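You operate a simulated robot arm through the tools that you are given. There is no shell and no other tool. Be economical: measure what you need, move in short steps, check, and stop when the job is done.

You run a simulated robot arm. Do the job below in one go: nothing can be reset, and whatever is moved stays where it is left.

Task
Unplug the toaster, brush out its crumb tray and push it back.
Fine: socket 2 goes off first; white plug on the counter by the strip; brush back. Set down upright: brown brush. Where these are worked on the way, their far stop is far enough and under half their travel is too little: crumb tray. What is to be rubbed or washed off counts as gone when no trace of it is left.
Where things are to end (x, y in the base frame): white plug within 120 mm of [690, 90].
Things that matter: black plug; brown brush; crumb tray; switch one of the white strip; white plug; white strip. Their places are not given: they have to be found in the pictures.

The check looks at the end state, three seconds after you hand in, the way a careful person would. Anything else that was tipped, shoved, dropped, spilled or broken makes it a failure.

Robot
A 7-joint arm with a two-finger parallel gripper, fixed in place. Base frame: the origin is at the foot of the arm, x ahead of it, y to its left, z up; the work surface is at about z = 900. Units: mm, rad, N and s.
With the tool pointing down near the work surface it reaches from about 200 to 740 mm from the base axis. Its first joint turns from -2.897 to 2.897 rad. Payload 1.57 kg.
The TCP is the grasp point between the finger pads, 30 mm short of the fingertips. In the tool frame z runs along the fingers and y along their closing line. Largest opening 110 mm; finger width 24, thickness 12; the body of the gripper, 48 by 112 mm, starts 78 mm behind the TCP.
Orientation is told as [roll, pitch, yaw] about the base's x, y, z axes, in that order, counted from this pose: with the fingers straight down and closing along the base's y, the tool's x points along the base's -x, its y along +y and its z along -z.

Tools
- The arm moves only by the tool play_rows. Its argument "moves" is a list of rows, each a list of 6 numbers: the shift along the tool's x, y, z in cm, then the turn, a rotation vector about the tool's x, y, z in rad. In form: [[tx, ty, tz, ax, ay, az], ...]. A call has 1 to 8 rows; each row is the pose to reach, as a shift and turn from the pose commanded when the call began, along the tool's axes at that moment. "gripper" is the opening in per cent of the stroke, from 0 (shut) to 100 (fully open), set as the call begins (left out, the last holds). A row lasts 0.2 s, in which the tool goes at most 50 mm and 0.15 rad; a call with a longer step from one row to the next is refused whole, and so is a gripper value outside its range. A pose out of reach is approached as far as the arm can. The call stops where the force on the tool passes 40 N (or 10 N more than at its start, if that is more) or the arm is blocked; 0.2 s more then pass. The fingers move at their own pace (about 45 mm/s each) and stop on an object; they squeeze with about 33 N. The grip force told is the motor's: it shows also when the fingers shut on nothing. Time passes only in rows, and 0.2 s behind the last, so rows that repeat a pose let the fingers close. It gives the time, the measured TCP pose, the force on the tool (base axes), the opening and the grip force at its end, in the units of the frame above (readings bear some noise), with the torque about the TCP (base axes, N m) and any sound that the robot's microphone picked up.
- Cameras (640 x 400 px; columns grow to the right, rows downward): "scene" is fixed at [48.9, 506.9, 1485.2]; the picture's right is [-0.56, -0.83, 0.00], its down [-0.61, 0.41, -0.68] and it looks along [0.57, -0.38, -0.73] (base axes); focal length 214 px, centre (320, 200). "wrist" rides on the gripper at [70, 16, -141] in the tool frame; the picture's right is [-0.23, 0.97, 0.00], its down [-0.86, -0.20, -0.48] and it looks along [-0.47, -0.11, 0.88] (tool axes); focal length 222 px, centre (320, 200).
- snapshot(camera): a new picture of that camera. No time passes.
- slide_trunk(by): slides the trunk up (or, below 0, down) by that many mm; the arm rides with it, the base frame stays. It gives what a move gives, with no picture.
- pixel_to_xyz(camera, pixels): for up to 12 pixels [column, row] of the newest picture of that camera ("zoom" is the newest enlarged one), the place [x, y, z] in the base frame of the surface seen there, good to about 3 mm, but the place of the scene camera against the robot may be out by one fixed shift of up to 12 mm in any direction. No time passes.
- enlarge(camera, box): a new picture of the part [left, top, right, bottom] of that camera's present view, enlarged. No time passes.
- sign_off(): hands the job in; it is judged then, once.

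Go step by step. Measure first, check grasps and placings, and put right what went wrong. The budget is 80 turns and 34 pictures, counting those below and the enlarged ones. Unless the task says otherwise, let go and move clear before handing in, and close with one line.

The tools are called after ">>>" by a JSON object that holds its "api" and its "payload". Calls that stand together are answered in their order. play_rows: Moves the arm, as the interface text tells. Its arguments: {"type":"object","properties":{"moves":{"type":"array","items":{"type":"array","items":{"type":"number"}}},"gripper":{"type":"number"}},"required":["moves"]} The other tools are called the same way: slide_trunk (by) slides the trunk up or down; snapshot (camera) takes a picture; pixel_to_xyz (camera, pixels) gives the place of the surface under pixels of a picture; enlarge (camera, box) takes an enlarged picture of a part of a camera's view; sign_off () hands the job in.

At the start:

```text
time_s: 0.0
eef_pos: [346.4, 236.0, 1282.1]
tcp_rot: [0.001, 0.0, 0.001]
wrist_force: [0.2, 0.6, -0.7]
wrist_torque: [-0.05, 0.01, -0.01]
grip_width: 110.0
finger_force: 0.0
trunk travel left (down, up): [-525.0, 65.0]
```

scene: 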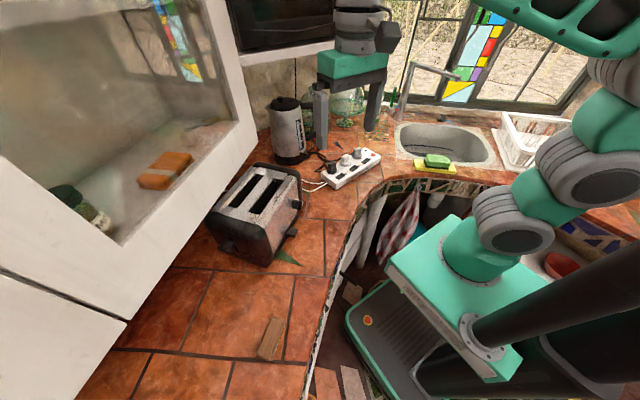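
wrist: 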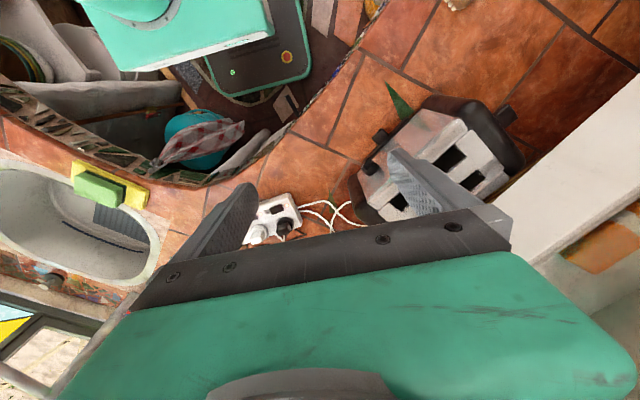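

The scene shows the toaster near (255,215), the strip near (350,168) and perhaps the brush at (270,338). I'll enlarge these parts first.

>>> {"api": "enlarge", "payload": {"camera": "scene", "box": [290, 130, 400, 200]}}

>>> {"api": "enlarge", "payload": {"camera": "scene", "box": [190, 150, 350, 370]}}

```text
5.71 times, centred on (345, 165) of scene
```

zoom: 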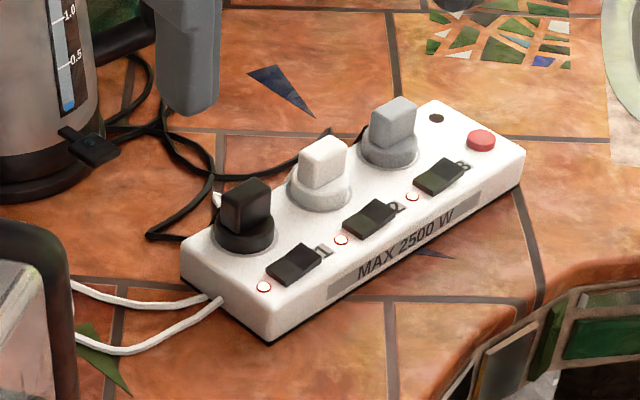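

```text
1.82 times, centred on (270, 260) of scene
```

zoom: 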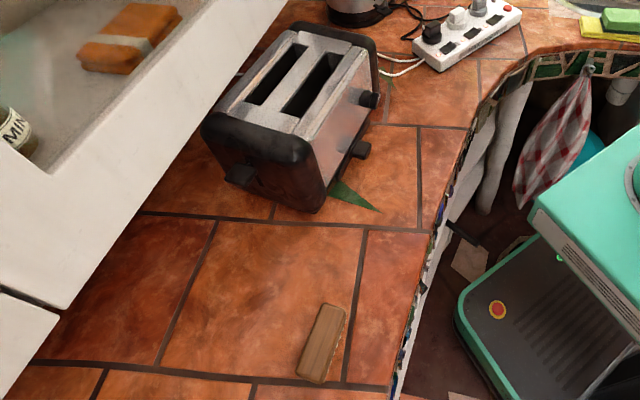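

The strip carries black, white and grey plugs, each with its own rocker. I'll look closer at the rocker marks and the toaster's side.

>>> {"api": "enlarge", "payload": {"camera": "scene", "box": [200, 155, 310, 275]}}

>>> {"api": "enlarge", "payload": {"camera": "scene", "box": [318, 140, 386, 192]}}

>>> {"api": "pixel_to_xyz", "payload": {"camera": "scene", "pixels": [[279, 317], [284, 320], [264, 357], [258, 352], [271, 335], [291, 233], [230, 245], [268, 265], [220, 215], [262, 165], [300, 175], [284, 340]]}}

```text
3.33 times, centred on (255, 215) of scene
```

zoom: 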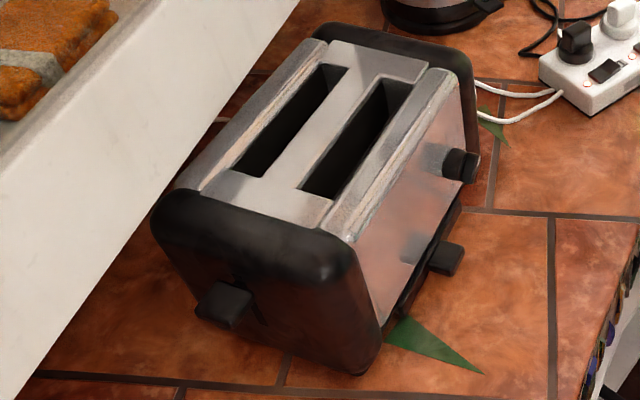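

```text
7.69 times, centred on (352, 166) of scene
```

zoom: 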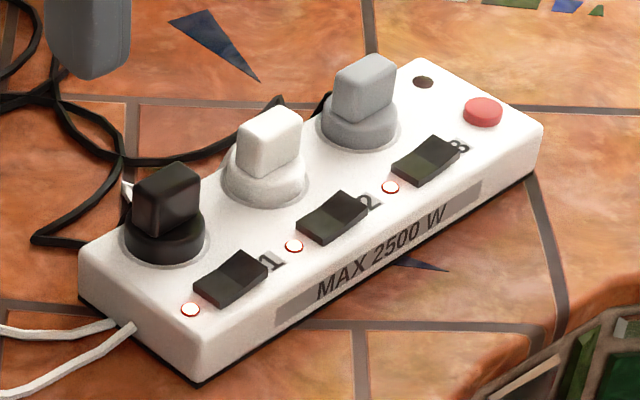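

```text
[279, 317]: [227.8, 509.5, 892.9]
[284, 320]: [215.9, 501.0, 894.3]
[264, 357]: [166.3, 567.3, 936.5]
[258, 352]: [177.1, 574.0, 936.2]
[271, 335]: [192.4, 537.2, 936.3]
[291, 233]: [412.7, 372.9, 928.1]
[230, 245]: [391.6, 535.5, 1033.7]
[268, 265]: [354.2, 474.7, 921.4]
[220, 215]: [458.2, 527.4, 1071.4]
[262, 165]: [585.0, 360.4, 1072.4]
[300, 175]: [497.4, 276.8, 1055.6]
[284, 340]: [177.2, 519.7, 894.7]
```

Socket 2 is the middle one, holding the white plug, and its lamp is lit. I'll measure the strip features in this zoom.

>>> {"api": "pixel_to_xyz", "payload": {"camera": "zoom", "pixels": [[268, 130], [285, 112], [250, 125], [262, 190], [320, 230], [345, 203], [333, 215], [215, 290], [246, 262], [175, 180], [370, 70], [294, 246]]}}

>>> {"api": "pixel_to_xyz", "payload": {"camera": "zoom", "pixels": [[100, 260], [200, 360], [420, 65], [535, 130], [422, 82], [484, 105], [415, 165], [440, 150], [300, 125], [272, 160], [242, 145], [410, 220]]}}

>>> {"api": "enlarge", "payload": {"camera": "scene", "box": [255, 190, 310, 260]}}

```text
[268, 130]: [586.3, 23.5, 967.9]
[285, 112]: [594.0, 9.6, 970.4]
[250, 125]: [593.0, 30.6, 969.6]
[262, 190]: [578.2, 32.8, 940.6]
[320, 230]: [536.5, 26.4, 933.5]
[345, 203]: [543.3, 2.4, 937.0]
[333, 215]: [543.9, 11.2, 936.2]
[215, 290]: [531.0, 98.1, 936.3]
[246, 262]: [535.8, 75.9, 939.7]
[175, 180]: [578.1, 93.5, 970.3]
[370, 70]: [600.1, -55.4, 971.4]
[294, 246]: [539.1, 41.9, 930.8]
```

```text
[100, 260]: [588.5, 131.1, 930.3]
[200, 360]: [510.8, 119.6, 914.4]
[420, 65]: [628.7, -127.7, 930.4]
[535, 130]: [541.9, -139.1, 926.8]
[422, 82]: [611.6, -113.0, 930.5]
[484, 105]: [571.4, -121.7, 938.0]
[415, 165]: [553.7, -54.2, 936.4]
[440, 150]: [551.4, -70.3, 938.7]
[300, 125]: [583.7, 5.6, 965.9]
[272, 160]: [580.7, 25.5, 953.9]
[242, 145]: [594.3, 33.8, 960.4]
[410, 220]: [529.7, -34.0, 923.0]
```

```text
5.71 times, centred on (282, 225) of scene
```

zoom: 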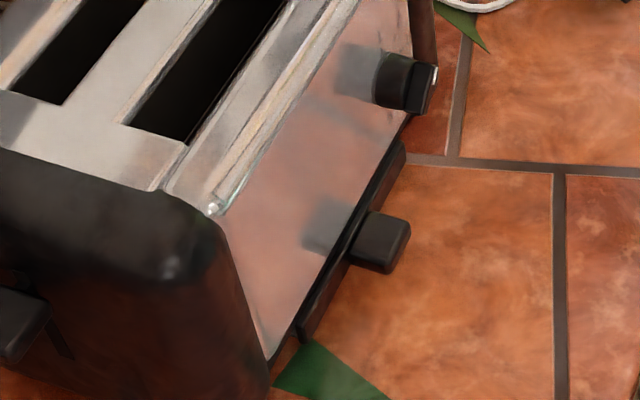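

The tray front and its black handle show clearly at (380,240) of the zoom. I'll measure the handle, tray edges and timer knob.

>>> {"api": "pixel_to_xyz", "payload": {"camera": "zoom", "pixels": [[365, 225], [405, 230], [385, 218], [385, 262], [355, 255], [370, 245], [395, 250], [305, 330], [400, 155], [345, 280], [405, 80], [425, 90]]}}

>>> {"api": "pixel_to_xyz", "payload": {"camera": "zoom", "pixels": [[270, 355], [255, 310], [410, 100], [280, 240], [352, 262], [330, 380], [20, 310], [405, 240], [215, 210], [350, 10]]}}

>>> {"api": "enlarge", "payload": {"camera": "scene", "box": [245, 305, 300, 370]}}

```text
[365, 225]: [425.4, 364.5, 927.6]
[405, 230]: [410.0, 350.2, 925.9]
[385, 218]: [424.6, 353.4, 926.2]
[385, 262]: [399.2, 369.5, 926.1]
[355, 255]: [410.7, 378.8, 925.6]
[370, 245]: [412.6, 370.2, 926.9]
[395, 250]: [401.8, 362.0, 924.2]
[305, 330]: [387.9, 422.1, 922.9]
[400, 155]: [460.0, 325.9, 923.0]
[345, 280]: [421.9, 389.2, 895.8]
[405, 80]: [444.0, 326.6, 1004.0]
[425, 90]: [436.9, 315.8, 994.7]
```

```text
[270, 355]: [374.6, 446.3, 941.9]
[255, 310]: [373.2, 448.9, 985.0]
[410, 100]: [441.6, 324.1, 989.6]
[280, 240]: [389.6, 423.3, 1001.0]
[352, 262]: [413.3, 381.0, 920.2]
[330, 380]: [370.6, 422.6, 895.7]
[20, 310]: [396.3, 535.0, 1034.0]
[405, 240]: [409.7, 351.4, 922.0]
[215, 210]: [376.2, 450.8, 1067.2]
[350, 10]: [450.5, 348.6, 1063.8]
```

```text
6.15 times, centred on (272, 338) of scene
```

zoom: 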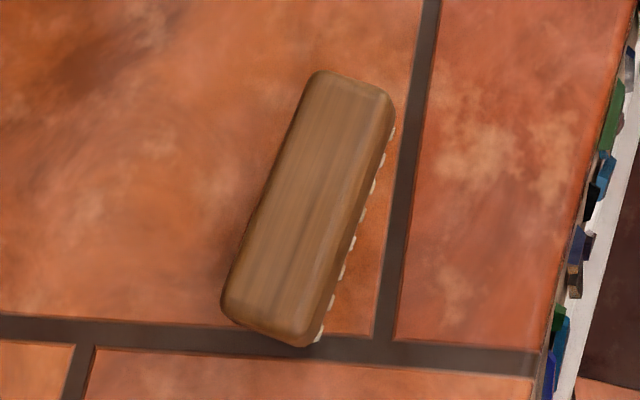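

The brush stands bristles down. I'll measure its corners, then look at the strip through the wrist camera to calibrate the scene shift.

>>> {"api": "pixel_to_xyz", "payload": {"camera": "zoom", "pixels": [[318, 80], [388, 100], [300, 335], [232, 305], [310, 205], [318, 335], [393, 135]]}}

>>> {"api": "play_rows", "payload": {"moves": [[-1.7, -3.6, 1.7, 0, 0, 0], [-3.4, -7.2, 3.4, 0, 0, 0], [-5.1, -10.8, 5.1, 0, 0, 0], [-6.8, -14.4, 6.8, 0, 0, 0], [-8.5, -18.0, 8.5, 0, 0, 0], [-10.4, -21.6, 10.2, 0, 0, 0], [-10.4, -21.6, 10.2, 0, 0, 0]], "gripper": 0}}

>>> {"api": "snapshot", "payload": {"camera": "wrist"}}

```text
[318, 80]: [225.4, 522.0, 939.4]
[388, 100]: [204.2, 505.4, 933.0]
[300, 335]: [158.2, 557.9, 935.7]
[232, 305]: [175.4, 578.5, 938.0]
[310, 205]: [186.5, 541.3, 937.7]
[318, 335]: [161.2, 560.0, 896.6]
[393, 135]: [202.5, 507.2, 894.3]
```

```text
time_s: 1.6
eef_pos: [451.0, 20.1, 1177.8]
tcp_rot: [0.001, 0.0, 0.002]
wrist_force: [-0.8, -1.0, -0.8]
wrist_torque: [-0.01, 0.0, -0.02]
grip_width: 0.0
finger_force: 18.4
trunk travel left (down, up): [-525.0, 65.0]
```

```text
25 pictures are left
```

wrist: 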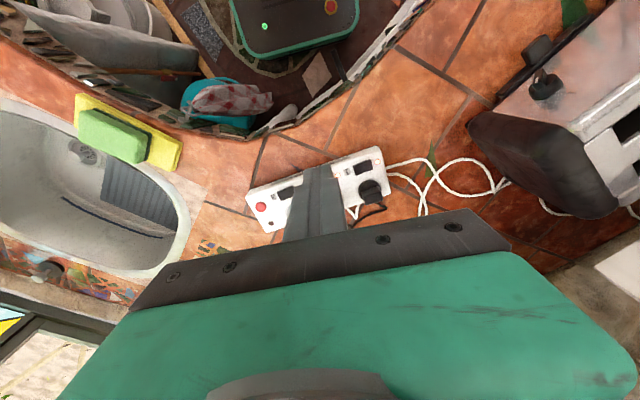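

The wrist view shows the strip with the red button at (261,207) and black plug at (370,190). I'll enlarge it and compare with the scene values.

>>> {"api": "enlarge", "payload": {"camera": "wrist", "box": [235, 140, 415, 240]}}

```text
3.56 times, centred on (325, 190) of wrist
```

zoom: 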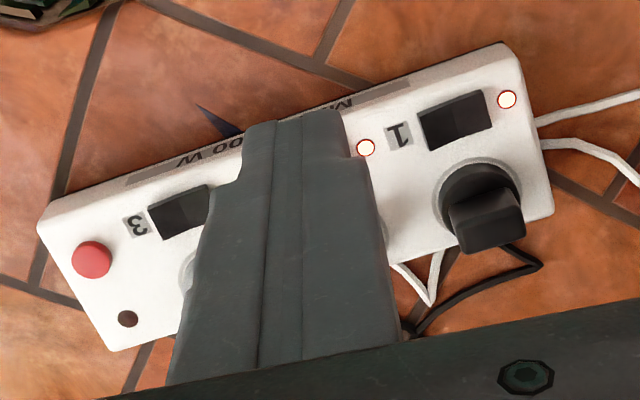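

I'll read the calibration points and the heights of both halves of rocker 1.

>>> {"api": "pixel_to_xyz", "payload": {"camera": "zoom", "pixels": [[92, 258], [128, 319], [507, 100], [366, 148], [436, 128], [476, 115], [488, 222], [172, 215], [200, 205], [48, 225], [510, 50], [550, 205]]}}

```text
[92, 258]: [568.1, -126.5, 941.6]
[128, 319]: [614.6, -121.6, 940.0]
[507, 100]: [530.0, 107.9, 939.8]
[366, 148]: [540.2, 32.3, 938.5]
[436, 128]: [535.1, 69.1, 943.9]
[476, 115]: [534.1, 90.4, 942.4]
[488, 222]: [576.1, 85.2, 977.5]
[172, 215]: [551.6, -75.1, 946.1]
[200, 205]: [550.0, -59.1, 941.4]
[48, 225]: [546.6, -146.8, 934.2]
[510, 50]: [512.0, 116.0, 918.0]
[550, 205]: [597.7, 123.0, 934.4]
```

Scene-to-true shift is about (0, −8, +8). The rockers' number side is raised and the lamp side is pressed, so rocker 2 (centre about (543,5)) goes off by pressing its number end near y=−8. I'll come down above it with closed fingers.

>>> {"api": "play_rows", "payload": {"moves": [[-1.9, -0.6, 3.8, 0, 0, 0], [-3.8, -1.2, 7.6, 0, 0, 0], [-5.7, -1.8, 11.4, 0, 0, 0], [-7.6, -2.4, 15.2, 0, 0, 0], [-9.3, -2.9, 18.8, 0, 0, 0], [-9.3, -2.9, 18.8, 0, 0, 0]]}}

>>> {"api": "enlarge", "payload": {"camera": "scene", "box": [318, 140, 386, 192]}}

```text
time_s: 3.0
eef_pos: [543.7, -11.6, 991.9]
tcp_rot: [0.0, 0.0, 0.0]
wrist_force: [1.3, -0.2, 0.7]
wrist_torque: [-0.02, 0.01, 0.03]
grip_width: 0.0
finger_force: 21.2
trunk travel left (down, up): [-525.0, 65.0]
```

```text
7.69 times, centred on (352, 166) of scene
```

zoom: 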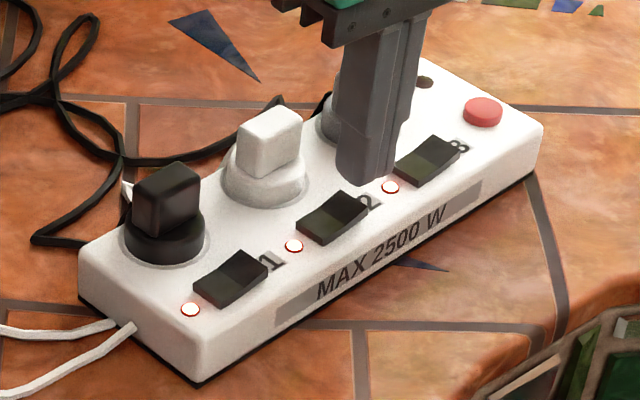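

The fingertip hangs about 6 mm too far towards the "2" label. I'll shift +y by 6 mm and press down in small steps.

>>> {"api": "play_rows", "payload": {"moves": [[0, 0.6, 0, 0, 0, 0], [0, 0.6, 0.8, 0, 0, 0], [0, 0.6, 1.3, 0, 0, 0], [0, 0.6, 1.6, 0, 0, 0], [0, 0.6, 1.9, 0, 0, 0], [0, 0.6, 2.1, 0, 0, 0], [0, 0.6, 2.3, 0, 0, 0]]}}

```text
time_s: 4.6
eef_pos: [543.6, -2.4, 972.7]
tcp_rot: [0.0, -0.008, -0.001]
wrist_force: [-5.7, -4.0, 35.7]
wrist_torque: [0.19, 0.36, 0.0]
grip_width: 0.0
finger_force: 21.1
trunk travel left (down, up): [-525.0, 65.0]
```

The press met 36 N at tip height about 943. I'll rise and check lamp 2.

>>> {"api": "play_rows", "payload": {"moves": [[0, 0, -3, 0, 0, 0], [0, 0, -7, 0, 0, 0], [0, 0, -7, 0, 0, 0]]}}

>>> {"api": "enlarge", "payload": {"camera": "scene", "box": [318, 140, 386, 192]}}

```text
time_s: 5.4
eef_pos: [546.1, -2.8, 1037.3]
tcp_rot: [0.0, 0.003, 0.001]
wrist_force: [-0.8, 0.1, -0.8]
wrist_torque: [0.03, 0.01, -0.02]
grip_width: 0.0
finger_force: 21.6
trunk travel left (down, up): [-525.0, 65.0]
```

```text
7.69 times, centred on (352, 166) of scene
```

zoom: 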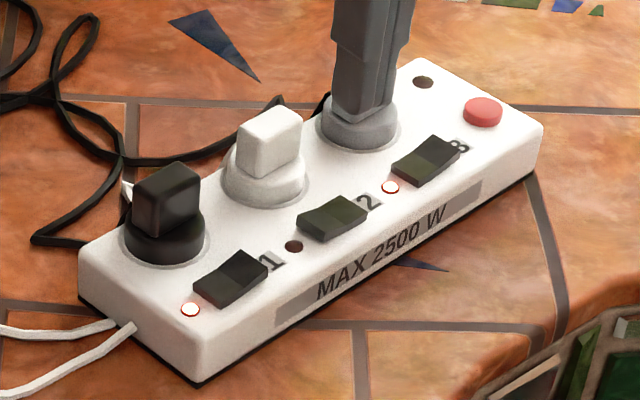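

Lamp 2 is off and 1 and 3 are still lit. Next I'll open to about 60 mm and line up over the white plug at about (590,10), closing along the strip.

>>> {"api": "play_rows", "payload": {"moves": [[-2.2, 0.6, 0, 0, 0, -0.067], [-4.4, 1.3, 0, 0, 0, -0.134], [-4.4, 1.3, 0, 0, 0, -0.134], [-4.4, 1.3, 0, 0, 0, -0.134]], "gripper": 52}}

>>> {"api": "enlarge", "payload": {"camera": "wrist", "box": [190, 110, 430, 270]}}

```text
time_s: 6.4
eef_pos: [589.0, 9.3, 1037.6]
tcp_rot: [0.0, -0.001, 0.137]
wrist_force: [-0.6, 0.4, -0.6]
wrist_torque: [-0.03, 0.02, 0.02]
grip_width: 57.2
finger_force: 0.1
trunk travel left (down, up): [-525.0, 65.0]
```

```text
2.50 times, centred on (310, 190) of wrist
```

zoom: 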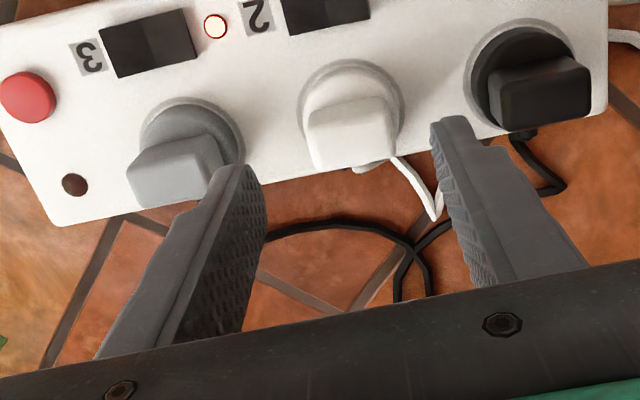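

The white plug sits between the fingers. I'll measure its top face before descending.

>>> {"api": "pixel_to_xyz", "payload": {"camera": "zoom", "pixels": [[312, 118], [388, 100], [318, 165], [392, 152], [352, 135], [330, 85], [352, 72], [400, 90]]}}

```text
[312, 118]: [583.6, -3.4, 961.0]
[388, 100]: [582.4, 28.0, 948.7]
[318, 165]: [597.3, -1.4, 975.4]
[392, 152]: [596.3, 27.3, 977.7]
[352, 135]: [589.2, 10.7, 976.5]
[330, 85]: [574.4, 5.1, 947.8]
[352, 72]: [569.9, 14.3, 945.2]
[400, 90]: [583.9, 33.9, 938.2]
```

The plug's block is centred near (591,12) with its disc top at 948. I'll descend to TCP z≈981 and close.

>>> {"api": "play_rows", "payload": {"moves": [[-0.1, 0.2, 2.5, 0, 0, 0], [-0.1, 0.2, 4.5, 0, 0, 0], [-0.1, 0.2, 5.6, 0, 0, 0]]}}

>>> {"api": "play_rows", "payload": {"moves": [[0, 0, 0, 0, 0, 0], [0, 0, 0, 0, 0, 0], [0, 0, 0, 0, 0, 0], [0, 0, 0, 0, 0, 0]], "gripper": 0}}

```text
time_s: 7.2
eef_pos: [587.7, 13.4, 981.8]
tcp_rot: [0.002, -0.001, 0.135]
wrist_force: [-0.1, 0.5, 0.6]
wrist_torque: [-0.01, -0.01, 0.0]
grip_width: 57.4
finger_force: 0.0
trunk travel left (down, up): [-525.0, 65.0]
```

```text
time_s: 8.2
eef_pos: [588.5, 13.0, 982.4]
tcp_rot: [0.0, 0.0, 0.134]
wrist_force: [-0.1, 0.2, 0.5]
wrist_torque: [0.04, -0.04, 0.0]
grip_width: 33.2
finger_force: 33.0
trunk travel left (down, up): [-525.0, 65.0]
```

Gripped at 33 mm. I'll pull straight up.

>>> {"api": "play_rows", "payload": {"moves": [[0, 0, -1, 0, 0, 0], [0, 0, -2, 0, 0, 0], [0, 0, -3, 0, 0, 0], [0, 0, -4, 0, 0, 0], [0, 0, -5, 0, 0, 0], [0, 0, -6, 0, 0, 0]]}}

>>> {"api": "snapshot", "payload": {"camera": "scene"}}

```text
time_s: 9.6
eef_pos: [588.5, 12.9, 1042.6]
tcp_rot: [0.0, 0.001, 0.134]
wrist_force: [0.2, 1.4, -0.6]
wrist_torque: [-0.04, 0.0, 0.03]
grip_width: 33.2
finger_force: 32.9
trunk travel left (down, up): [-525.0, 65.0]
```

```text
20 pictures are left
```

scene: 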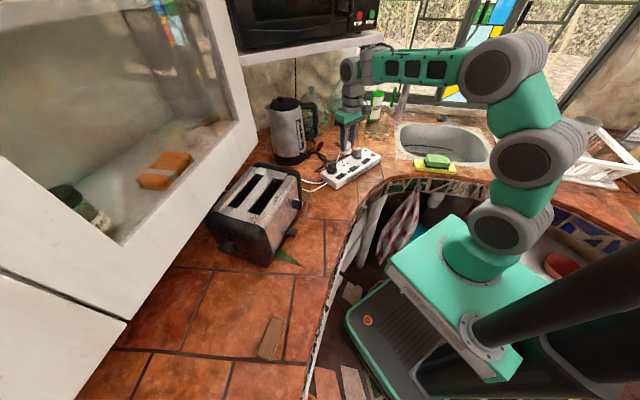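

The plug is out. I'll enlarge the area behind the strip to find a free spot near (690,90).

>>> {"api": "enlarge", "payload": {"camera": "scene", "box": [270, 80, 400, 190]}}

>>> {"api": "pixel_to_xyz", "payload": {"camera": "zoom", "pixels": [[210, 290], [250, 295], [300, 315], [190, 340], [170, 380], [360, 220], [330, 330], [155, 280], [385, 290], [470, 250], [130, 240], [300, 270]]}}

```text
3.64 times, centred on (335, 135) of scene
```

zoom: 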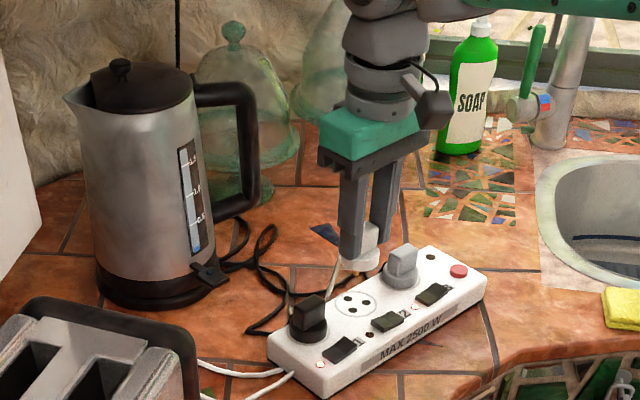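

```text
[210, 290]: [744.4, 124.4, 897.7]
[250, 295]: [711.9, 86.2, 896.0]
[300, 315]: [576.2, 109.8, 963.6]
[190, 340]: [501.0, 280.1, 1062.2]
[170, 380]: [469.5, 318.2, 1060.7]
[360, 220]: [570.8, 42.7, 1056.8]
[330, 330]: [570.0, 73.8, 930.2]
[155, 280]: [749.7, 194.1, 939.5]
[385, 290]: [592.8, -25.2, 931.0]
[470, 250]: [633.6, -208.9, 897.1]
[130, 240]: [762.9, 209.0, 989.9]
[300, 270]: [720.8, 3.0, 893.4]
```

The kettle is at about (765,200) and the strip's back edge at x≈620, so (672,27) is free. I'll carry the plug there and lower it to contact.

>>> {"api": "play_rows", "payload": {"moves": [[-2.8, 0.1, 0, 0, 0, 0], [-5.6, 0.2, 0, 0, 0, 0], [-8.5, 0.3, 0, 0, 0, 0], [-8.5, 0.3, 3, 0, 0, 0], [-8.5, 0.3, 5.5, 0, 0, 0], [-8.5, 0.3, 7, 0, 0, 0], [-8.5, 0.3, 7.8, 0, 0, 0]]}}

>>> {"api": "play_rows", "payload": {"moves": [[0, 0, 0.4, 0, 0, 0], [0, 0, 0.8, 0, 0, 0], [0, 0, 1.2, 0, 0, 0], [0, 0, 1.6, 0, 0, 0]]}}

```text
time_s: 11.2
eef_pos: [672.4, 28.5, 964.7]
tcp_rot: [0.0, 0.0, 0.135]
wrist_force: [-0.1, 0.5, -1.3]
wrist_torque: [-0.02, 0.02, -0.04]
grip_width: 33.1
finger_force: 33.3
trunk travel left (down, up): [-525.0, 65.0]
```

```text
time_s: 12.2
eef_pos: [673.1, 28.0, 956.5]
tcp_rot: [-0.003, -0.013, 0.132]
wrist_force: [-1.4, 1.6, 32.1]
wrist_torque: [0.02, 0.05, -0.01]
grip_width: 34.0
finger_force: 33.2
trunk travel left (down, up): [-525.0, 65.0]
```

Contact at z≈957. I'll ease up slightly, let go slowly and rise.

>>> {"api": "play_rows", "payload": {"moves": [[0, 0, -0.5, 0, 0, 0], [0, 0, -0.5, 0, 0, 0], [0, 0, -0.5, 0, 0, 0]], "gripper": 55}}

>>> {"api": "play_rows", "payload": {"moves": [[0, 0, -3, 0, 0, 0], [0, 0, -7, 0, 0, 0], [0, 0, -11, 0, 0, 0], [3, 0, -14, 0, 0, 0], [7, 0, -16, 0, 0, 0]]}}

>>> {"api": "enlarge", "payload": {"camera": "scene", "box": [270, 100, 400, 190]}}

```text
time_s: 13.0
eef_pos: [673.8, 28.1, 950.9]
tcp_rot: [0.002, 0.004, 0.135]
wrist_force: [-0.1, -0.2, 0.9]
wrist_torque: [0.0, -0.03, 0.0]
grip_width: 60.6
finger_force: 0.1
trunk travel left (down, up): [-525.0, 65.0]
```

```text
time_s: 14.2
eef_pos: [609.8, 19.4, 1113.9]
tcp_rot: [-0.001, 0.003, 0.134]
wrist_force: [0.7, -0.7, -1.9]
wrist_torque: [-0.08, 0.16, 0.01]
grip_width: 60.4
finger_force: 0.0
trunk travel left (down, up): [-525.0, 65.0]
```

```text
4.44 times, centred on (335, 145) of scene
```

zoom: 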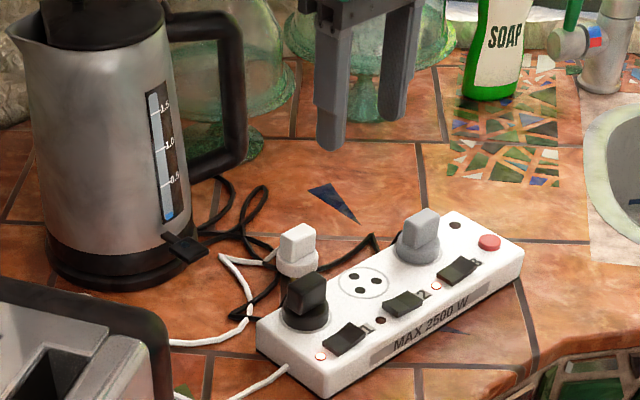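

The white plug stands on the counter beside the strip. Now I'll go for the tray: move to in front of the toaster side, yawing to 0.64.

>>> {"api": "play_rows", "payload": {"moves": [[2.95, 3.84, 0.4, 0, 0, -0.064], [5.9, 7.68, 0.8, 0, 0, -0.128], [8.85, 11.52, 1.2, 0, 0, -0.192], [11.8, 15.36, 1.6, 0, 0, -0.256], [14.75, 19.2, 2.0, 0, 0, -0.32], [17.7, 23.04, 2.4, 0, 0, -0.384], [20.65, 26.88, 2.8, 0, 0, -0.448], [23.6, 30.7, 3.2, 0, 0, -0.51]]}}

>>> {"api": "play_rows", "payload": {"moves": [[0, 0, 0, 0, -0.14, 0], [0, 0, 0, 0, -0.28, 0], [0, 0, 0, 0, -0.42, 0], [0, 0, 0, 0, -0.56, 0], [0, 0, 0, 0, -0.7, 0], [0, 0, 0, 0, -0.7, 0]]}}

>>> {"api": "snapshot", "payload": {"camera": "wrist"}}

```text
time_s: 16.0
eef_pos: [327.2, 293.3, 1082.4]
tcp_rot: [0.001, 0.0, 0.644]
wrist_force: [0.4, 0.0, -0.5]
wrist_torque: [0.01, -0.06, 0.0]
grip_width: 60.4
finger_force: 0.0
trunk travel left (down, up): [-525.0, 65.0]
```

```text
time_s: 17.4
eef_pos: [328.4, 291.2, 1082.8]
tcp_rot: [0.0, -0.702, 0.644]
wrist_force: [0.1, 1.0, 0.0]
wrist_torque: [0.01, -0.03, 0.03]
grip_width: 60.3
finger_force: 0.1
trunk travel left (down, up): [-525.0, 65.0]
```

```text
17 pictures are left
```

wrist: 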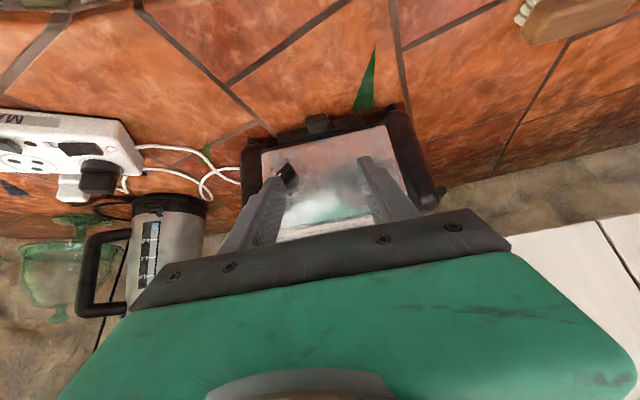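

The tray handle shows at (317,123), and the brush at the top right. I'll enlarge it.

>>> {"api": "enlarge", "payload": {"camera": "wrist", "box": [235, 85, 395, 185]}}

>>> {"api": "pixel_to_xyz", "payload": {"camera": "zoom", "pixels": [[290, 120], [358, 115], [290, 180], [362, 175], [325, 145], [325, 125], [325, 170], [320, 195], [180, 215], [480, 160], [230, 352], [300, 80]]}}

```text
4.00 times, centred on (315, 135) of wrist
```

zoom: 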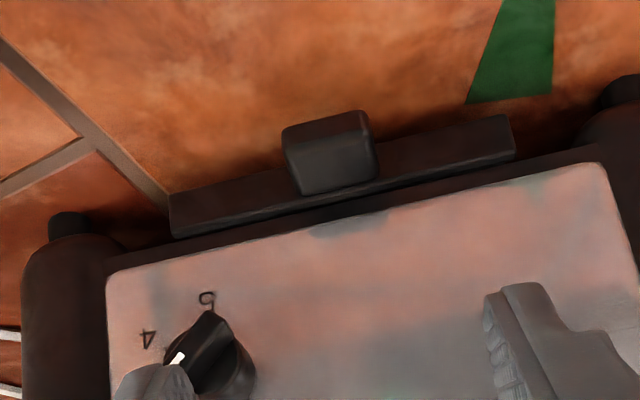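

```text
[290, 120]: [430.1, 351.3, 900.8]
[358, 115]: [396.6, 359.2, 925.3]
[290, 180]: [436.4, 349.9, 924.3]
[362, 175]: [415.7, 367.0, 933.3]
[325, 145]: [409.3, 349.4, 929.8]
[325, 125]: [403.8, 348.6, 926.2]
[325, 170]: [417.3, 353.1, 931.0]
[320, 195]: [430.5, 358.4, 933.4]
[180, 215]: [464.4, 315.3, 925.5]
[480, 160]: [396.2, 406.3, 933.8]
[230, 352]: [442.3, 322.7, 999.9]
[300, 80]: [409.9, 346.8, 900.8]
```

The handle's top is centred near (414,354,931) and about 24 mm wide. I'll approach along the tilted finger axis with TCP at about (399,343,936).

>>> {"api": "play_rows", "payload": {"moves": [[1.4, -0.05, 4, 0, 0, 0], [2.8, -0.1, 8, 0, 0, 0], [2.8, -0.1, 11, 0, 0, 0], [2.8, -0.1, 13.5, 0, 0, 0], [2.8, -0.1, 13.5, 0, 0, 0]]}}

>>> {"api": "enlarge", "payload": {"camera": "wrist", "box": [235, 85, 395, 245]}}

```text
time_s: 18.6
eef_pos: [382.1, 329.9, 958.5]
tcp_rot: [0.0, -0.699, 0.644]
wrist_force: [0.4, 0.3, -0.1]
wrist_torque: [0.03, -0.01, 0.0]
grip_width: 60.5
finger_force: 0.0
trunk travel left (down, up): [-525.0, 65.0]
```

```text
2.50 times, centred on (315, 165) of wrist
```

zoom: 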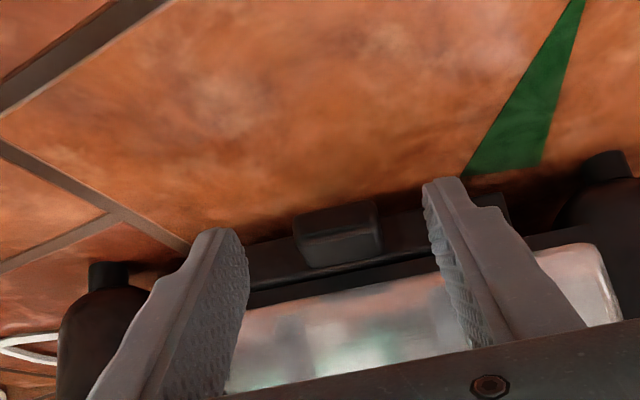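

The handle lies well between the fingers. I'll advance the last 31 mm and close.

>>> {"api": "play_rows", "payload": {"moves": [[0, 0, 1.5, 0, 0, 0], [0, 0, 2.5, 0, 0, 0], [0, 0, 3.1, 0, 0, 0]]}}

>>> {"api": "play_rows", "payload": {"moves": [[0, 0, 0, 0, 0, 0], [0, 0, 0, 0, 0, 0], [0, 0, 0, 0, 0, 0], [0, 0, 0, 0, 0, 0]], "gripper": 0}}

```text
time_s: 19.4
eef_pos: [396.8, 341.1, 936.0]
tcp_rot: [0.001, -0.701, 0.644]
wrist_force: [-0.7, -0.3, -0.8]
wrist_torque: [-0.01, 0.03, 0.02]
grip_width: 60.4
finger_force: 0.1
trunk travel left (down, up): [-525.0, 65.0]
```

```text
time_s: 20.4
eef_pos: [397.5, 341.9, 936.0]
tcp_rot: [0.0, -0.701, 0.646]
wrist_force: [-2.0, 2.5, 0.3]
wrist_torque: [0.17, 0.03, 0.05]
grip_width: 32.1
finger_force: 33.1
trunk travel left (down, up): [-525.0, 65.0]
```

Gripped at 32 mm. I'll pull horizontally outward by 6 cm and watch the force.

>>> {"api": "play_rows", "payload": {"moves": [[0.765, 0, -0.644, 0, 0, 0], [1.53, 0, -1.288, 0, 0, 0], [2.3, 0, -1.93, 0, 0, 0], [3.06, 0, -2.58, 0, 0, 0], [3.83, 0, -3.22, 0, 0, 0], [4.59, 0, -3.86, 0, 0, 0]]}}

>>> {"api": "enlarge", "payload": {"camera": "scene", "box": [190, 150, 330, 290]}}

```text
time_s: 21.8
eef_pos: [349.8, 305.1, 935.7]
tcp_rot: [-0.002, -0.699, 0.646]
wrist_force: [-5.9, 6.6, 0.0]
wrist_torque: [0.04, 0.04, 0.53]
grip_width: 31.7
finger_force: 33.3
trunk travel left (down, up): [-525.0, 65.0]
```

```text
2.86 times, centred on (260, 220) of scene
```

zoom: 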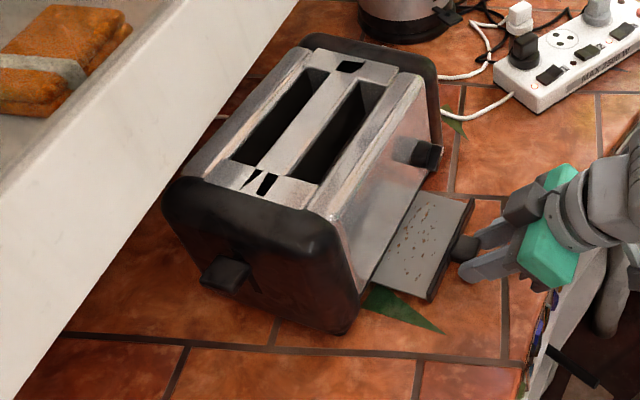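

The tray slides and carries crumbs, with a slight sideways pull of about 9 N. I'll pull on towards the far stop and ease sideways a little.

>>> {"api": "play_rows", "payload": {"moves": [[0, 0.3, 0, 0, 0, 0], [0.765, 0.4, -0.644, 0, 0, 0], [1.53, 0.5, -1.288, 0, 0, 0], [2.3, 0.55, -1.93, 0, 0, 0], [3.06, 0.6, -2.58, 0, 0, 0]]}}

```text
time_s: 23.0
eef_pos: [314.3, 283.4, 935.7]
tcp_rot: [-0.001, -0.699, 0.645]
wrist_force: [4.5, -6.0, 0.1]
wrist_torque: [-0.51, -0.06, -0.59]
grip_width: 31.5
finger_force: 32.9
trunk travel left (down, up): [-525.0, 65.0]
```

I over-corrected to about −7.5 N, so I'll ease back and pull further.

>>> {"api": "play_rows", "payload": {"moves": [[0, -0.25, 0, 0, 0, 0], [0.765, -0.25, -0.644, 0, 0, 0], [1.53, -0.25, -1.288, 0, 0, 0], [2.3, -0.25, -1.93, 0, 0, 0], [3.06, -0.25, -2.58, 0, 0, 0]]}}

>>> {"api": "enlarge", "payload": {"camera": "scene", "box": [190, 150, 330, 290]}}

```text
time_s: 24.2
eef_pos: [286.1, 261.6, 936.6]
tcp_rot: [0.0, -0.703, 0.642]
wrist_force: [11.5, 7.0, -0.2]
wrist_torque: [-0.12, 0.0, 0.06]
grip_width: 32.0
finger_force: 33.4
trunk travel left (down, up): [-525.0, 65.0]
```

```text
2.86 times, centred on (260, 220) of scene
```

zoom: 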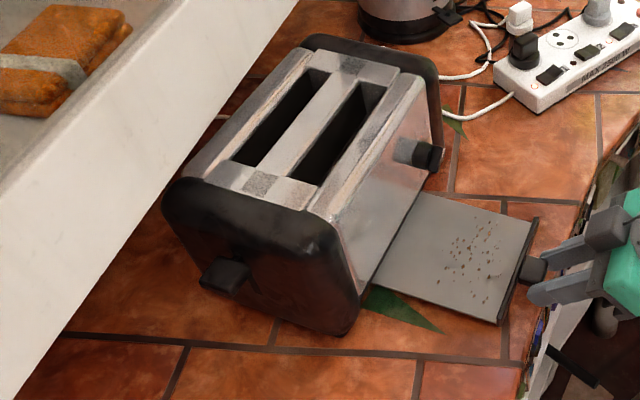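

The tray is at its far stop (13 N pull) and the crumbs lie at zoom (475,255). I'll measure the crumb field, then relax and release.

>>> {"api": "pixel_to_xyz", "payload": {"camera": "zoom", "pixels": [[470, 215], [498, 225], [450, 260], [485, 298], [505, 250], [475, 255], [420, 195], [372, 285], [498, 322], [535, 222], [515, 275], [460, 245]]}}

>>> {"api": "play_rows", "payload": {"moves": [[-0.3, 0, 0.25, 0, 0, 0], [-0.3, 0, 0.25, 0, 0, 0], [-0.3, 0, 0.25, 0, 0, 0], [-0.3, 0, 0.25, 0, 0, 0]], "gripper": 60}}

```text
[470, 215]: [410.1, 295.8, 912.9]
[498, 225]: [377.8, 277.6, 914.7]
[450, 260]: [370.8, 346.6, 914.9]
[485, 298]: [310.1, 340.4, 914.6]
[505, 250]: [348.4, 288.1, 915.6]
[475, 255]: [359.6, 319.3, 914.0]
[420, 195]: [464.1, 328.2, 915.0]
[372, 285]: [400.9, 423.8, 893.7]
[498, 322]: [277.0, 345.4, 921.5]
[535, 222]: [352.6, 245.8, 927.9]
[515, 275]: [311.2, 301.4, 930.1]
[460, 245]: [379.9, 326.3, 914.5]
```

```text
time_s: 25.2
eef_pos: [287.5, 261.7, 937.1]
tcp_rot: [0.0, -0.701, 0.646]
wrist_force: [-0.8, -0.3, 1.0]
wrist_torque: [0.03, -0.02, 0.03]
grip_width: 65.7
finger_force: 0.0
trunk travel left (down, up): [-525.0, 65.0]
```

Released. The crumb field is about 95×57 mm on the tray floor. I'll back out along the tool axis and straighten the tool.

>>> {"api": "play_rows", "payload": {"moves": [[0, 0, -4, 0, 0, 0], [0, 0, -8, 0, 0, 0], [0, 0, -12, 0, 0, 0], [0, 0, -12, 0, 0.14, 0], [0, 0, -12, 0, 0.28, 0], [0, 0, -12, 0, 0.42, 0], [0, 0, -12, 0, 0.56, 0], [0, 0, -12, 0, 0.7, 0]]}}

>>> {"api": "snapshot", "payload": {"camera": "wrist"}}

```text
time_s: 27.0
eef_pos: [224.5, 214.9, 1027.2]
tcp_rot: [0.0, 0.004, 0.644]
wrist_force: [0.8, 0.8, -0.1]
wrist_torque: [0.01, 0.0, -0.01]
grip_width: 65.9
finger_force: 0.1
trunk travel left (down, up): [-525.0, 65.0]
```

```text
12 pictures are left
```

wrist: 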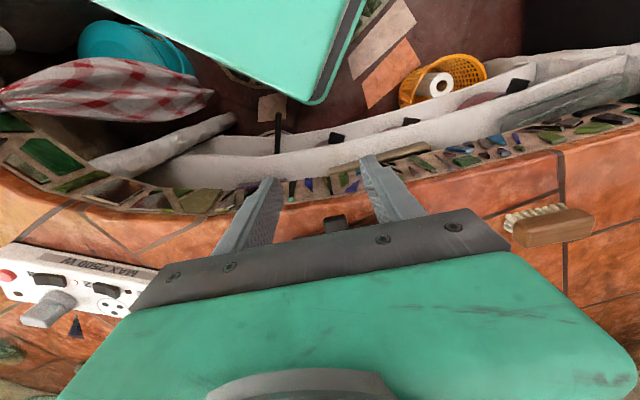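

The brush is seen at (550,225) in the wrist view. I'll measure it with this more reliable camera.

>>> {"api": "pixel_to_xyz", "payload": {"camera": "wrist", "pixels": [[515, 228], [592, 215], [520, 243], [590, 235], [553, 220], [553, 235], [508, 222], [565, 207], [560, 260], [545, 190]]}}

```text
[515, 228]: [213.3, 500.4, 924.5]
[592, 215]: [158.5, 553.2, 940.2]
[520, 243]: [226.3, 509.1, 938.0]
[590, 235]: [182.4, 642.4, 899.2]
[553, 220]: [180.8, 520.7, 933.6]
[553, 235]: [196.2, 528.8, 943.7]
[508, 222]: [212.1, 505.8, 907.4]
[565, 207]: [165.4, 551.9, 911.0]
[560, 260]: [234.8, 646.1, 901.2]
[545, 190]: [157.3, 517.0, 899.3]
```

The brush top is at z≈944, centred near (192,534), with its width along (0.74,0.67). I'll move above it while yawing to 2.305.

>>> {"api": "play_rows", "payload": {"moves": [[-2.07, 3.43, 0, 0, 0, -0.104], [-4.14, 6.86, 0, 0, 0, -0.208], [-6.22, 10.29, 0, 0, 0, -0.312], [-8.29, 13.72, 0, 0, 0, -0.416], [-10.36, 17.15, 0, 0, 0, -0.52], [-12.43, 20.58, 0, 0, 0, -0.624], [-14.5, 24.0, 0, 0, 0, -0.728], [-16.58, 27.44, 0, 0, 0, -0.832]]}}

>>> {"api": "play_rows", "payload": {"moves": [[0, 0, 0, 0, 0, -0.14], [0, 0, 0, 0, 0, -0.28], [0, 0, 0, 0, 0, -0.42], [0, 0, 0, 0, 0, -0.56], [0, 0, 0, 0, 0, -0.7], [0, 0, 0, 0, 0, -0.829], [0, 0, 0, 0, 0, -0.829]]}}

>>> {"api": "enlarge", "payload": {"camera": "wrist", "box": [160, 80, 460, 280]}}

```text
time_s: 28.8
eef_pos: [191.3, 535.8, 1027.2]
tcp_rot: [0.001, 0.002, 1.478]
wrist_force: [0.1, -0.3, 0.4]
wrist_torque: [0.01, 0.0, -0.01]
grip_width: 66.1
finger_force: 0.0
trunk travel left (down, up): [-525.0, 65.0]
```

```text
time_s: 30.4
eef_pos: [191.5, 535.8, 1028.1]
tcp_rot: [0.0, 0.001, 2.306]
wrist_force: [-0.1, 0.7, -0.4]
wrist_torque: [0.0, 0.01, -0.02]
grip_width: 65.9
finger_force: 0.2
trunk travel left (down, up): [-525.0, 65.0]
```

```text
2.00 times, centred on (310, 180) of wrist
```

zoom: 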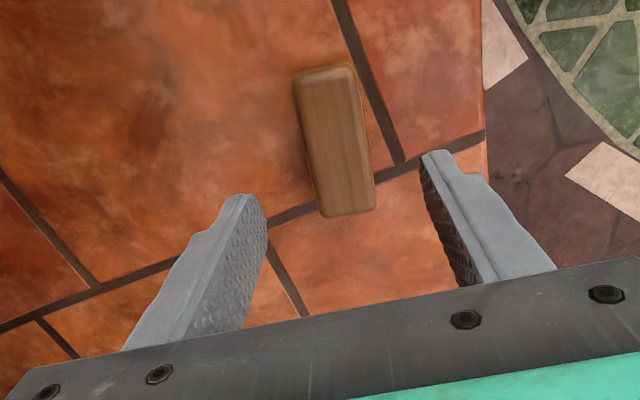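

The brush lies between the fingers' planes. I'll measure its top corners for fine alignment.

>>> {"api": "pixel_to_xyz", "payload": {"camera": "zoom", "pixels": [[298, 80], [350, 72], [370, 205], [322, 212], [335, 140], [308, 145], [362, 138]]}}

```text
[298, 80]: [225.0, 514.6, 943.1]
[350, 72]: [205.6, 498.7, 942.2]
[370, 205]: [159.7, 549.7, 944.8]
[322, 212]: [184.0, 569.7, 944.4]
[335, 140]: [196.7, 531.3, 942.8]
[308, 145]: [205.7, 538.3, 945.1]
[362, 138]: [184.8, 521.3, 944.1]
```

Centre is (193.6,533.2), so only small corrections are needed. I'll descend to TCP z≈950 and close.

>>> {"api": "play_rows", "payload": {"moves": [[0.3, 0, 2.5, 0, 0, 0.02], [0.3, 0, 5.0, 0, 0, 0.02], [0.3, 0, 7.0, 0, 0, 0.02], [0.3, 0, 7.8, 0, 0, 0.02], [0.3, 0, 7.8, 0, 0, 0.02]]}}

>>> {"api": "play_rows", "payload": {"moves": [[0, 0, 0, 0, 0, 0], [0, 0, 0, 0, 0, 0], [0, 0, 0, 0, 0, 0], [0, 0, 0, 0, 0, 0], [0, 0, 0, 0, 0, 0]], "gripper": 0}}

>>> {"api": "play_rows", "payload": {"moves": [[0, 0, -3, 0, 0, 0], [0, 0, -7, 0, 0, 0], [0, 0, -10, 0, 0, 0], [0, 0, -10, 0, 0, 0]]}}

```text
time_s: 31.6
eef_pos: [194.9, 532.6, 950.8]
tcp_rot: [0.001, 0.0, 2.284]
wrist_force: [0.1, -0.2, 0.9]
wrist_torque: [0.03, -0.01, 0.03]
grip_width: 65.8
finger_force: 0.1
trunk travel left (down, up): [-525.0, 65.0]
```

```text
time_s: 32.8
eef_pos: [193.6, 532.8, 950.7]
tcp_rot: [-0.001, 0.0, 2.285]
wrist_force: [-0.2, -0.4, 0.3]
wrist_torque: [0.03, 0.0, -0.01]
grip_width: 33.1
finger_force: 33.7
trunk travel left (down, up): [-525.0, 65.0]
```

```text
time_s: 33.8
eef_pos: [195.0, 532.5, 1050.4]
tcp_rot: [-0.001, 0.0, 2.283]
wrist_force: [-0.4, -0.8, -0.5]
wrist_torque: [-0.01, -0.01, -0.01]
grip_width: 33.1
finger_force: 33.0
trunk travel left (down, up): [-525.0, 65.0]
```

The brush is held (33 mm grip). I'll carry it over the tray, to about (386,272), turning back to yaw 0.644.

>>> {"api": "play_rows", "payload": {"moves": [[4.03, 0.32, 0, 0, 0, 0.104], [8.05, 0.64, 0, 0, 0, 0.208], [12.08, 0.96, 0, 0, 0, 0.312], [16.1, 1.28, 0, 0, 0, 0.416], [20.1, 1.6, 0, 0, 0, 0.52], [24.2, 1.92, 0, 0, 0, 0.624], [28.2, 2.24, 0, 0, 0, 0.728], [32.2, 2.56, 0, 0, 0, 0.832]]}}

>>> {"api": "play_rows", "payload": {"moves": [[0, 0, 0, 0, 0, 0.14], [0, 0, 0, 0, 0, 0.28], [0, 0, 0, 0, 0, 0.42], [0, 0, 0, 0, 0, 0.56], [0, 0, 0, 0, 0, 0.7], [0, 0, 0, 0, 0, 0.807], [0, 0, 0, 0, 0, 0.807]]}}

>>> {"api": "enlarge", "payload": {"camera": "wrist", "box": [120, 40, 520, 290]}}

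```text
time_s: 35.6
eef_pos: [386.8, 272.9, 1046.9]
tcp_rot: [0.0, -0.001, 1.452]
wrist_force: [-0.1, 0.5, -1.6]
wrist_torque: [-0.02, 0.01, -0.01]
grip_width: 33.0
finger_force: 33.1
trunk travel left (down, up): [-525.0, 65.0]
```

```text
time_s: 37.2
eef_pos: [386.5, 272.3, 1049.3]
tcp_rot: [0.001, 0.001, 0.646]
wrist_force: [-0.4, -0.2, -0.4]
wrist_torque: [0.0, 0.0, 0.01]
grip_width: 33.0
finger_force: 33.1
trunk travel left (down, up): [-525.0, 65.0]
```

```text
1.60 times, centred on (320, 165) of wrist
```

zoom: 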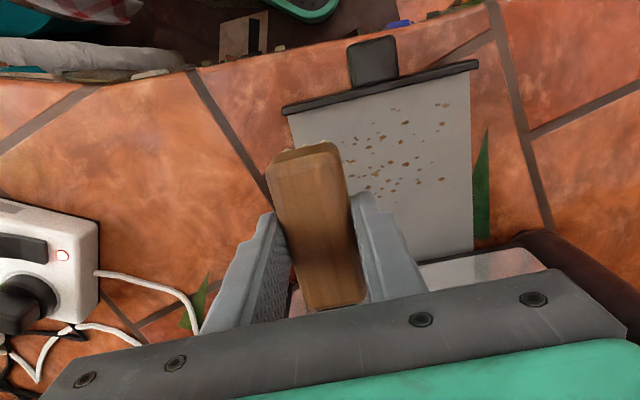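

>>> {"api": "pixel_to_xyz", "payload": {"camera": "zoom", "pixels": [[292, 120], [469, 75], [472, 245], [445, 105], [442, 180], [392, 108], [372, 185], [354, 150], [410, 150], [282, 110], [460, 160], [300, 155]]}}

```text
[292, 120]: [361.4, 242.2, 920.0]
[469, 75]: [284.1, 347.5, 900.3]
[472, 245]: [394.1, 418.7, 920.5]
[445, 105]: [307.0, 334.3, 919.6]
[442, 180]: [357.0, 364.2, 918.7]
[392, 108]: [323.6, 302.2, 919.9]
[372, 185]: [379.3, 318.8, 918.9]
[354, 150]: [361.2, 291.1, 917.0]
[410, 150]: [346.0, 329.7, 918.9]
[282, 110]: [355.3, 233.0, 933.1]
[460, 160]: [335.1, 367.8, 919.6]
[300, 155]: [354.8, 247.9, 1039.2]
```

The tray floor is at z≈919.5 and the crumbs span s 440–505, t −83..+16 in tray axes; bristle contact should be at TCP z≈970. I'll lower the brush at the tray's right edge.

>>> {"api": "play_rows", "payload": {"moves": [[0.1, -0.8, 3.5, 0, 0, 0], [0.1, -0.8, 6.5, 0, 0, 0], [0.1, -0.8, 7.6, 0, 0, 0], [0.1, -0.8, 7.9, 0, 0, 0], [0.1, -0.8, 8.1, 0, 0, 0], [0.1, -0.8, 8.1, 0, 0, 0]]}}

```text
time_s: 38.6
eef_pos: [390.7, 266.3, 968.5]
tcp_rot: [0.0, 0.0, 0.647]
wrist_force: [0.0, 0.7, -1.4]
wrist_torque: [0.01, 0.02, -0.01]
grip_width: 33.1
finger_force: 33.0
trunk travel left (down, up): [-525.0, 65.0]
```

No contact force yet, so I'll lower by single millimetres until I feel the tray.

>>> {"api": "play_rows", "payload": {"moves": [[0, 0, 0.1, 0, 0, 0], [0, 0, 0.2, 0, 0, 0], [0, 0, 0.2, 0, 0, 0]]}}

```text
time_s: 39.4
eef_pos: [390.7, 266.3, 969.5]
tcp_rot: [0.0, -0.002, 0.647]
wrist_force: [2.5, -1.4, 13.9]
wrist_torque: [-0.04, -0.05, -0.04]
grip_width: 32.8
finger_force: 33.1
trunk travel left (down, up): [-525.0, 65.0]
```

Contact at 14 N. I'll ease off by 0.5 mm and sweep across the tray.

>>> {"api": "play_rows", "payload": {"moves": [[0, 1.7, -0.05, 0, 0, 0], [0, 3.4, -0.05, 0, 0, 0], [0, 5.1, -0.05, 0, 0, 0], [0, 6.8, -0.05, 0, 0, 0], [0, 8.5, -0.05, 0, 0, 0], [0, 10.2, -0.05, 0, 0, 0], [0, 11.8, -0.05, 0, 0, 0], [0, 13.2, -0.05, 0, 0, 0]]}}

>>> {"api": "enlarge", "payload": {"camera": "wrist", "box": [120, 40, 520, 290]}}

```text
time_s: 41.2
eef_pos: [311.8, 370.2, 968.9]
tcp_rot: [0.0, -0.003, 0.646]
wrist_force: [3.2, -4.8, 15.7]
wrist_torque: [-0.18, -0.44, -0.16]
grip_width: 33.1
finger_force: 32.6
trunk travel left (down, up): [-525.0, 65.0]
```

```text
1.60 times, centred on (320, 165) of wrist
```

zoom: 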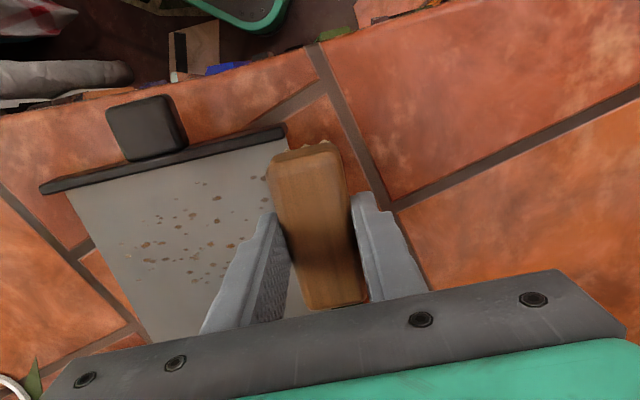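

The crumbs are fainter but not gone, so the strokes work gradually. I'll sweep back and forth several more times with a little more pressure.

>>> {"api": "play_rows", "payload": {"moves": [[0, -1.7, 0.0, 0, 0, 0], [0, -3.4, 0.0, 0, 0, 0], [0, -5.1, 0.0, 0, 0, 0], [0, -6.8, 0.0, 0, 0, 0], [0, -8.5, 0.0, 0, 0, 0], [0, -10.2, 0.0, 0, 0, 0], [0, -11.8, 0.0, 0, 0, 0], [0, -13.2, 0.0, 0, 0, 0]]}}

>>> {"api": "play_rows", "payload": {"moves": [[-0.4, 1.7, 0, 0, 0, 0], [-0.8, 3.4, 0, 0, 0, 0], [-0.8, 5.1, 0, 0, 0, 0], [-0.8, 6.8, 0, 0, 0, 0], [-0.8, 8.5, 0, 0, 0, 0], [-0.8, 10.2, 0, 0, 0, 0], [-0.8, 11.8, 0, 0, 0, 0], [-0.8, 13.2, 0, 0, 0, 0]]}}

>>> {"api": "play_rows", "payload": {"moves": [[0, -1.7, 0.0, 0, 0, 0], [0, -3.4, 0.0, 0, 0, 0], [0, -5.1, 0.0, 0, 0, 0], [0, -6.8, 0.0, 0, 0, 0], [0, -8.5, 0.0, 0, 0, 0], [0, -10.2, 0.0, 0, 0, 0], [0, -11.8, 0.0, 0, 0, 0], [0, -13.2, 0.0, 0, 0, 0]]}}

>>> {"api": "play_rows", "payload": {"moves": [[0.5, 1.7, 0, 0, 0, 0], [0.9, 3.4, 0, 0, 0, 0], [0.9, 5.1, 0, 0, 0, 0], [0.9, 6.8, 0, 0, 0, 0], [0.9, 8.5, 0, 0, 0, 0], [0.9, 10.2, 0, 0, 0, 0], [0.9, 11.8, 0, 0, 0, 0], [0.9, 13.2, 0, 0, 0, 0]]}}

>>> {"api": "enlarge", "payload": {"camera": "wrist", "box": [120, 40, 520, 290]}}

```text
time_s: 43.0
eef_pos: [388.5, 265.4, 966.8]
tcp_rot: [0.0, -0.002, 0.645]
wrist_force: [-3.5, 4.3, 20.9]
wrist_torque: [0.69, -0.38, 0.22]
grip_width: 33.0
finger_force: 33.0
trunk travel left (down, up): [-525.0, 65.0]
```

```text
time_s: 44.8
eef_pos: [315.8, 373.4, 969.2]
tcp_rot: [0.0, 0.001, 0.646]
wrist_force: [-0.3, -1.1, 7.3]
wrist_torque: [-0.3, 0.14, 0.02]
grip_width: 32.9
finger_force: 32.8
trunk travel left (down, up): [-525.0, 65.0]
```

```text
time_s: 46.6
eef_pos: [396.8, 270.1, 967.3]
tcp_rot: [0.0, 0.0, 0.646]
wrist_force: [-0.5, 1.8, 9.3]
wrist_torque: [-0.13, 0.35, -0.07]
grip_width: 33.0
finger_force: 32.9
trunk travel left (down, up): [-525.0, 65.0]
```

```text
time_s: 48.4
eef_pos: [309.4, 370.2, 968.0]
tcp_rot: [0.0, -0.001, 0.645]
wrist_force: [0.0, -0.1, 6.1]
wrist_torque: [-0.23, 0.11, 0.01]
grip_width: 32.9
finger_force: 33.1
trunk travel left (down, up): [-525.0, 65.0]
```

```text
1.60 times, centred on (320, 165) of wrist
```

zoom: 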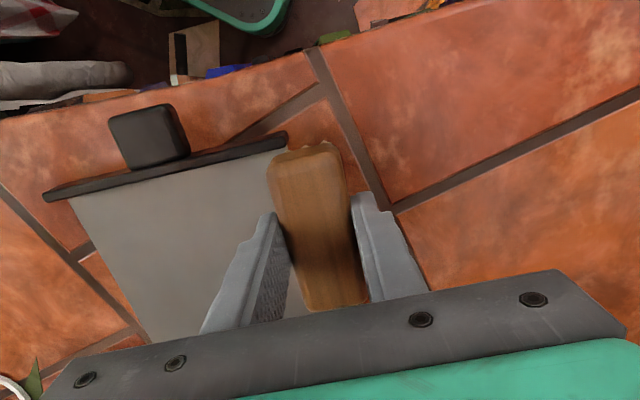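

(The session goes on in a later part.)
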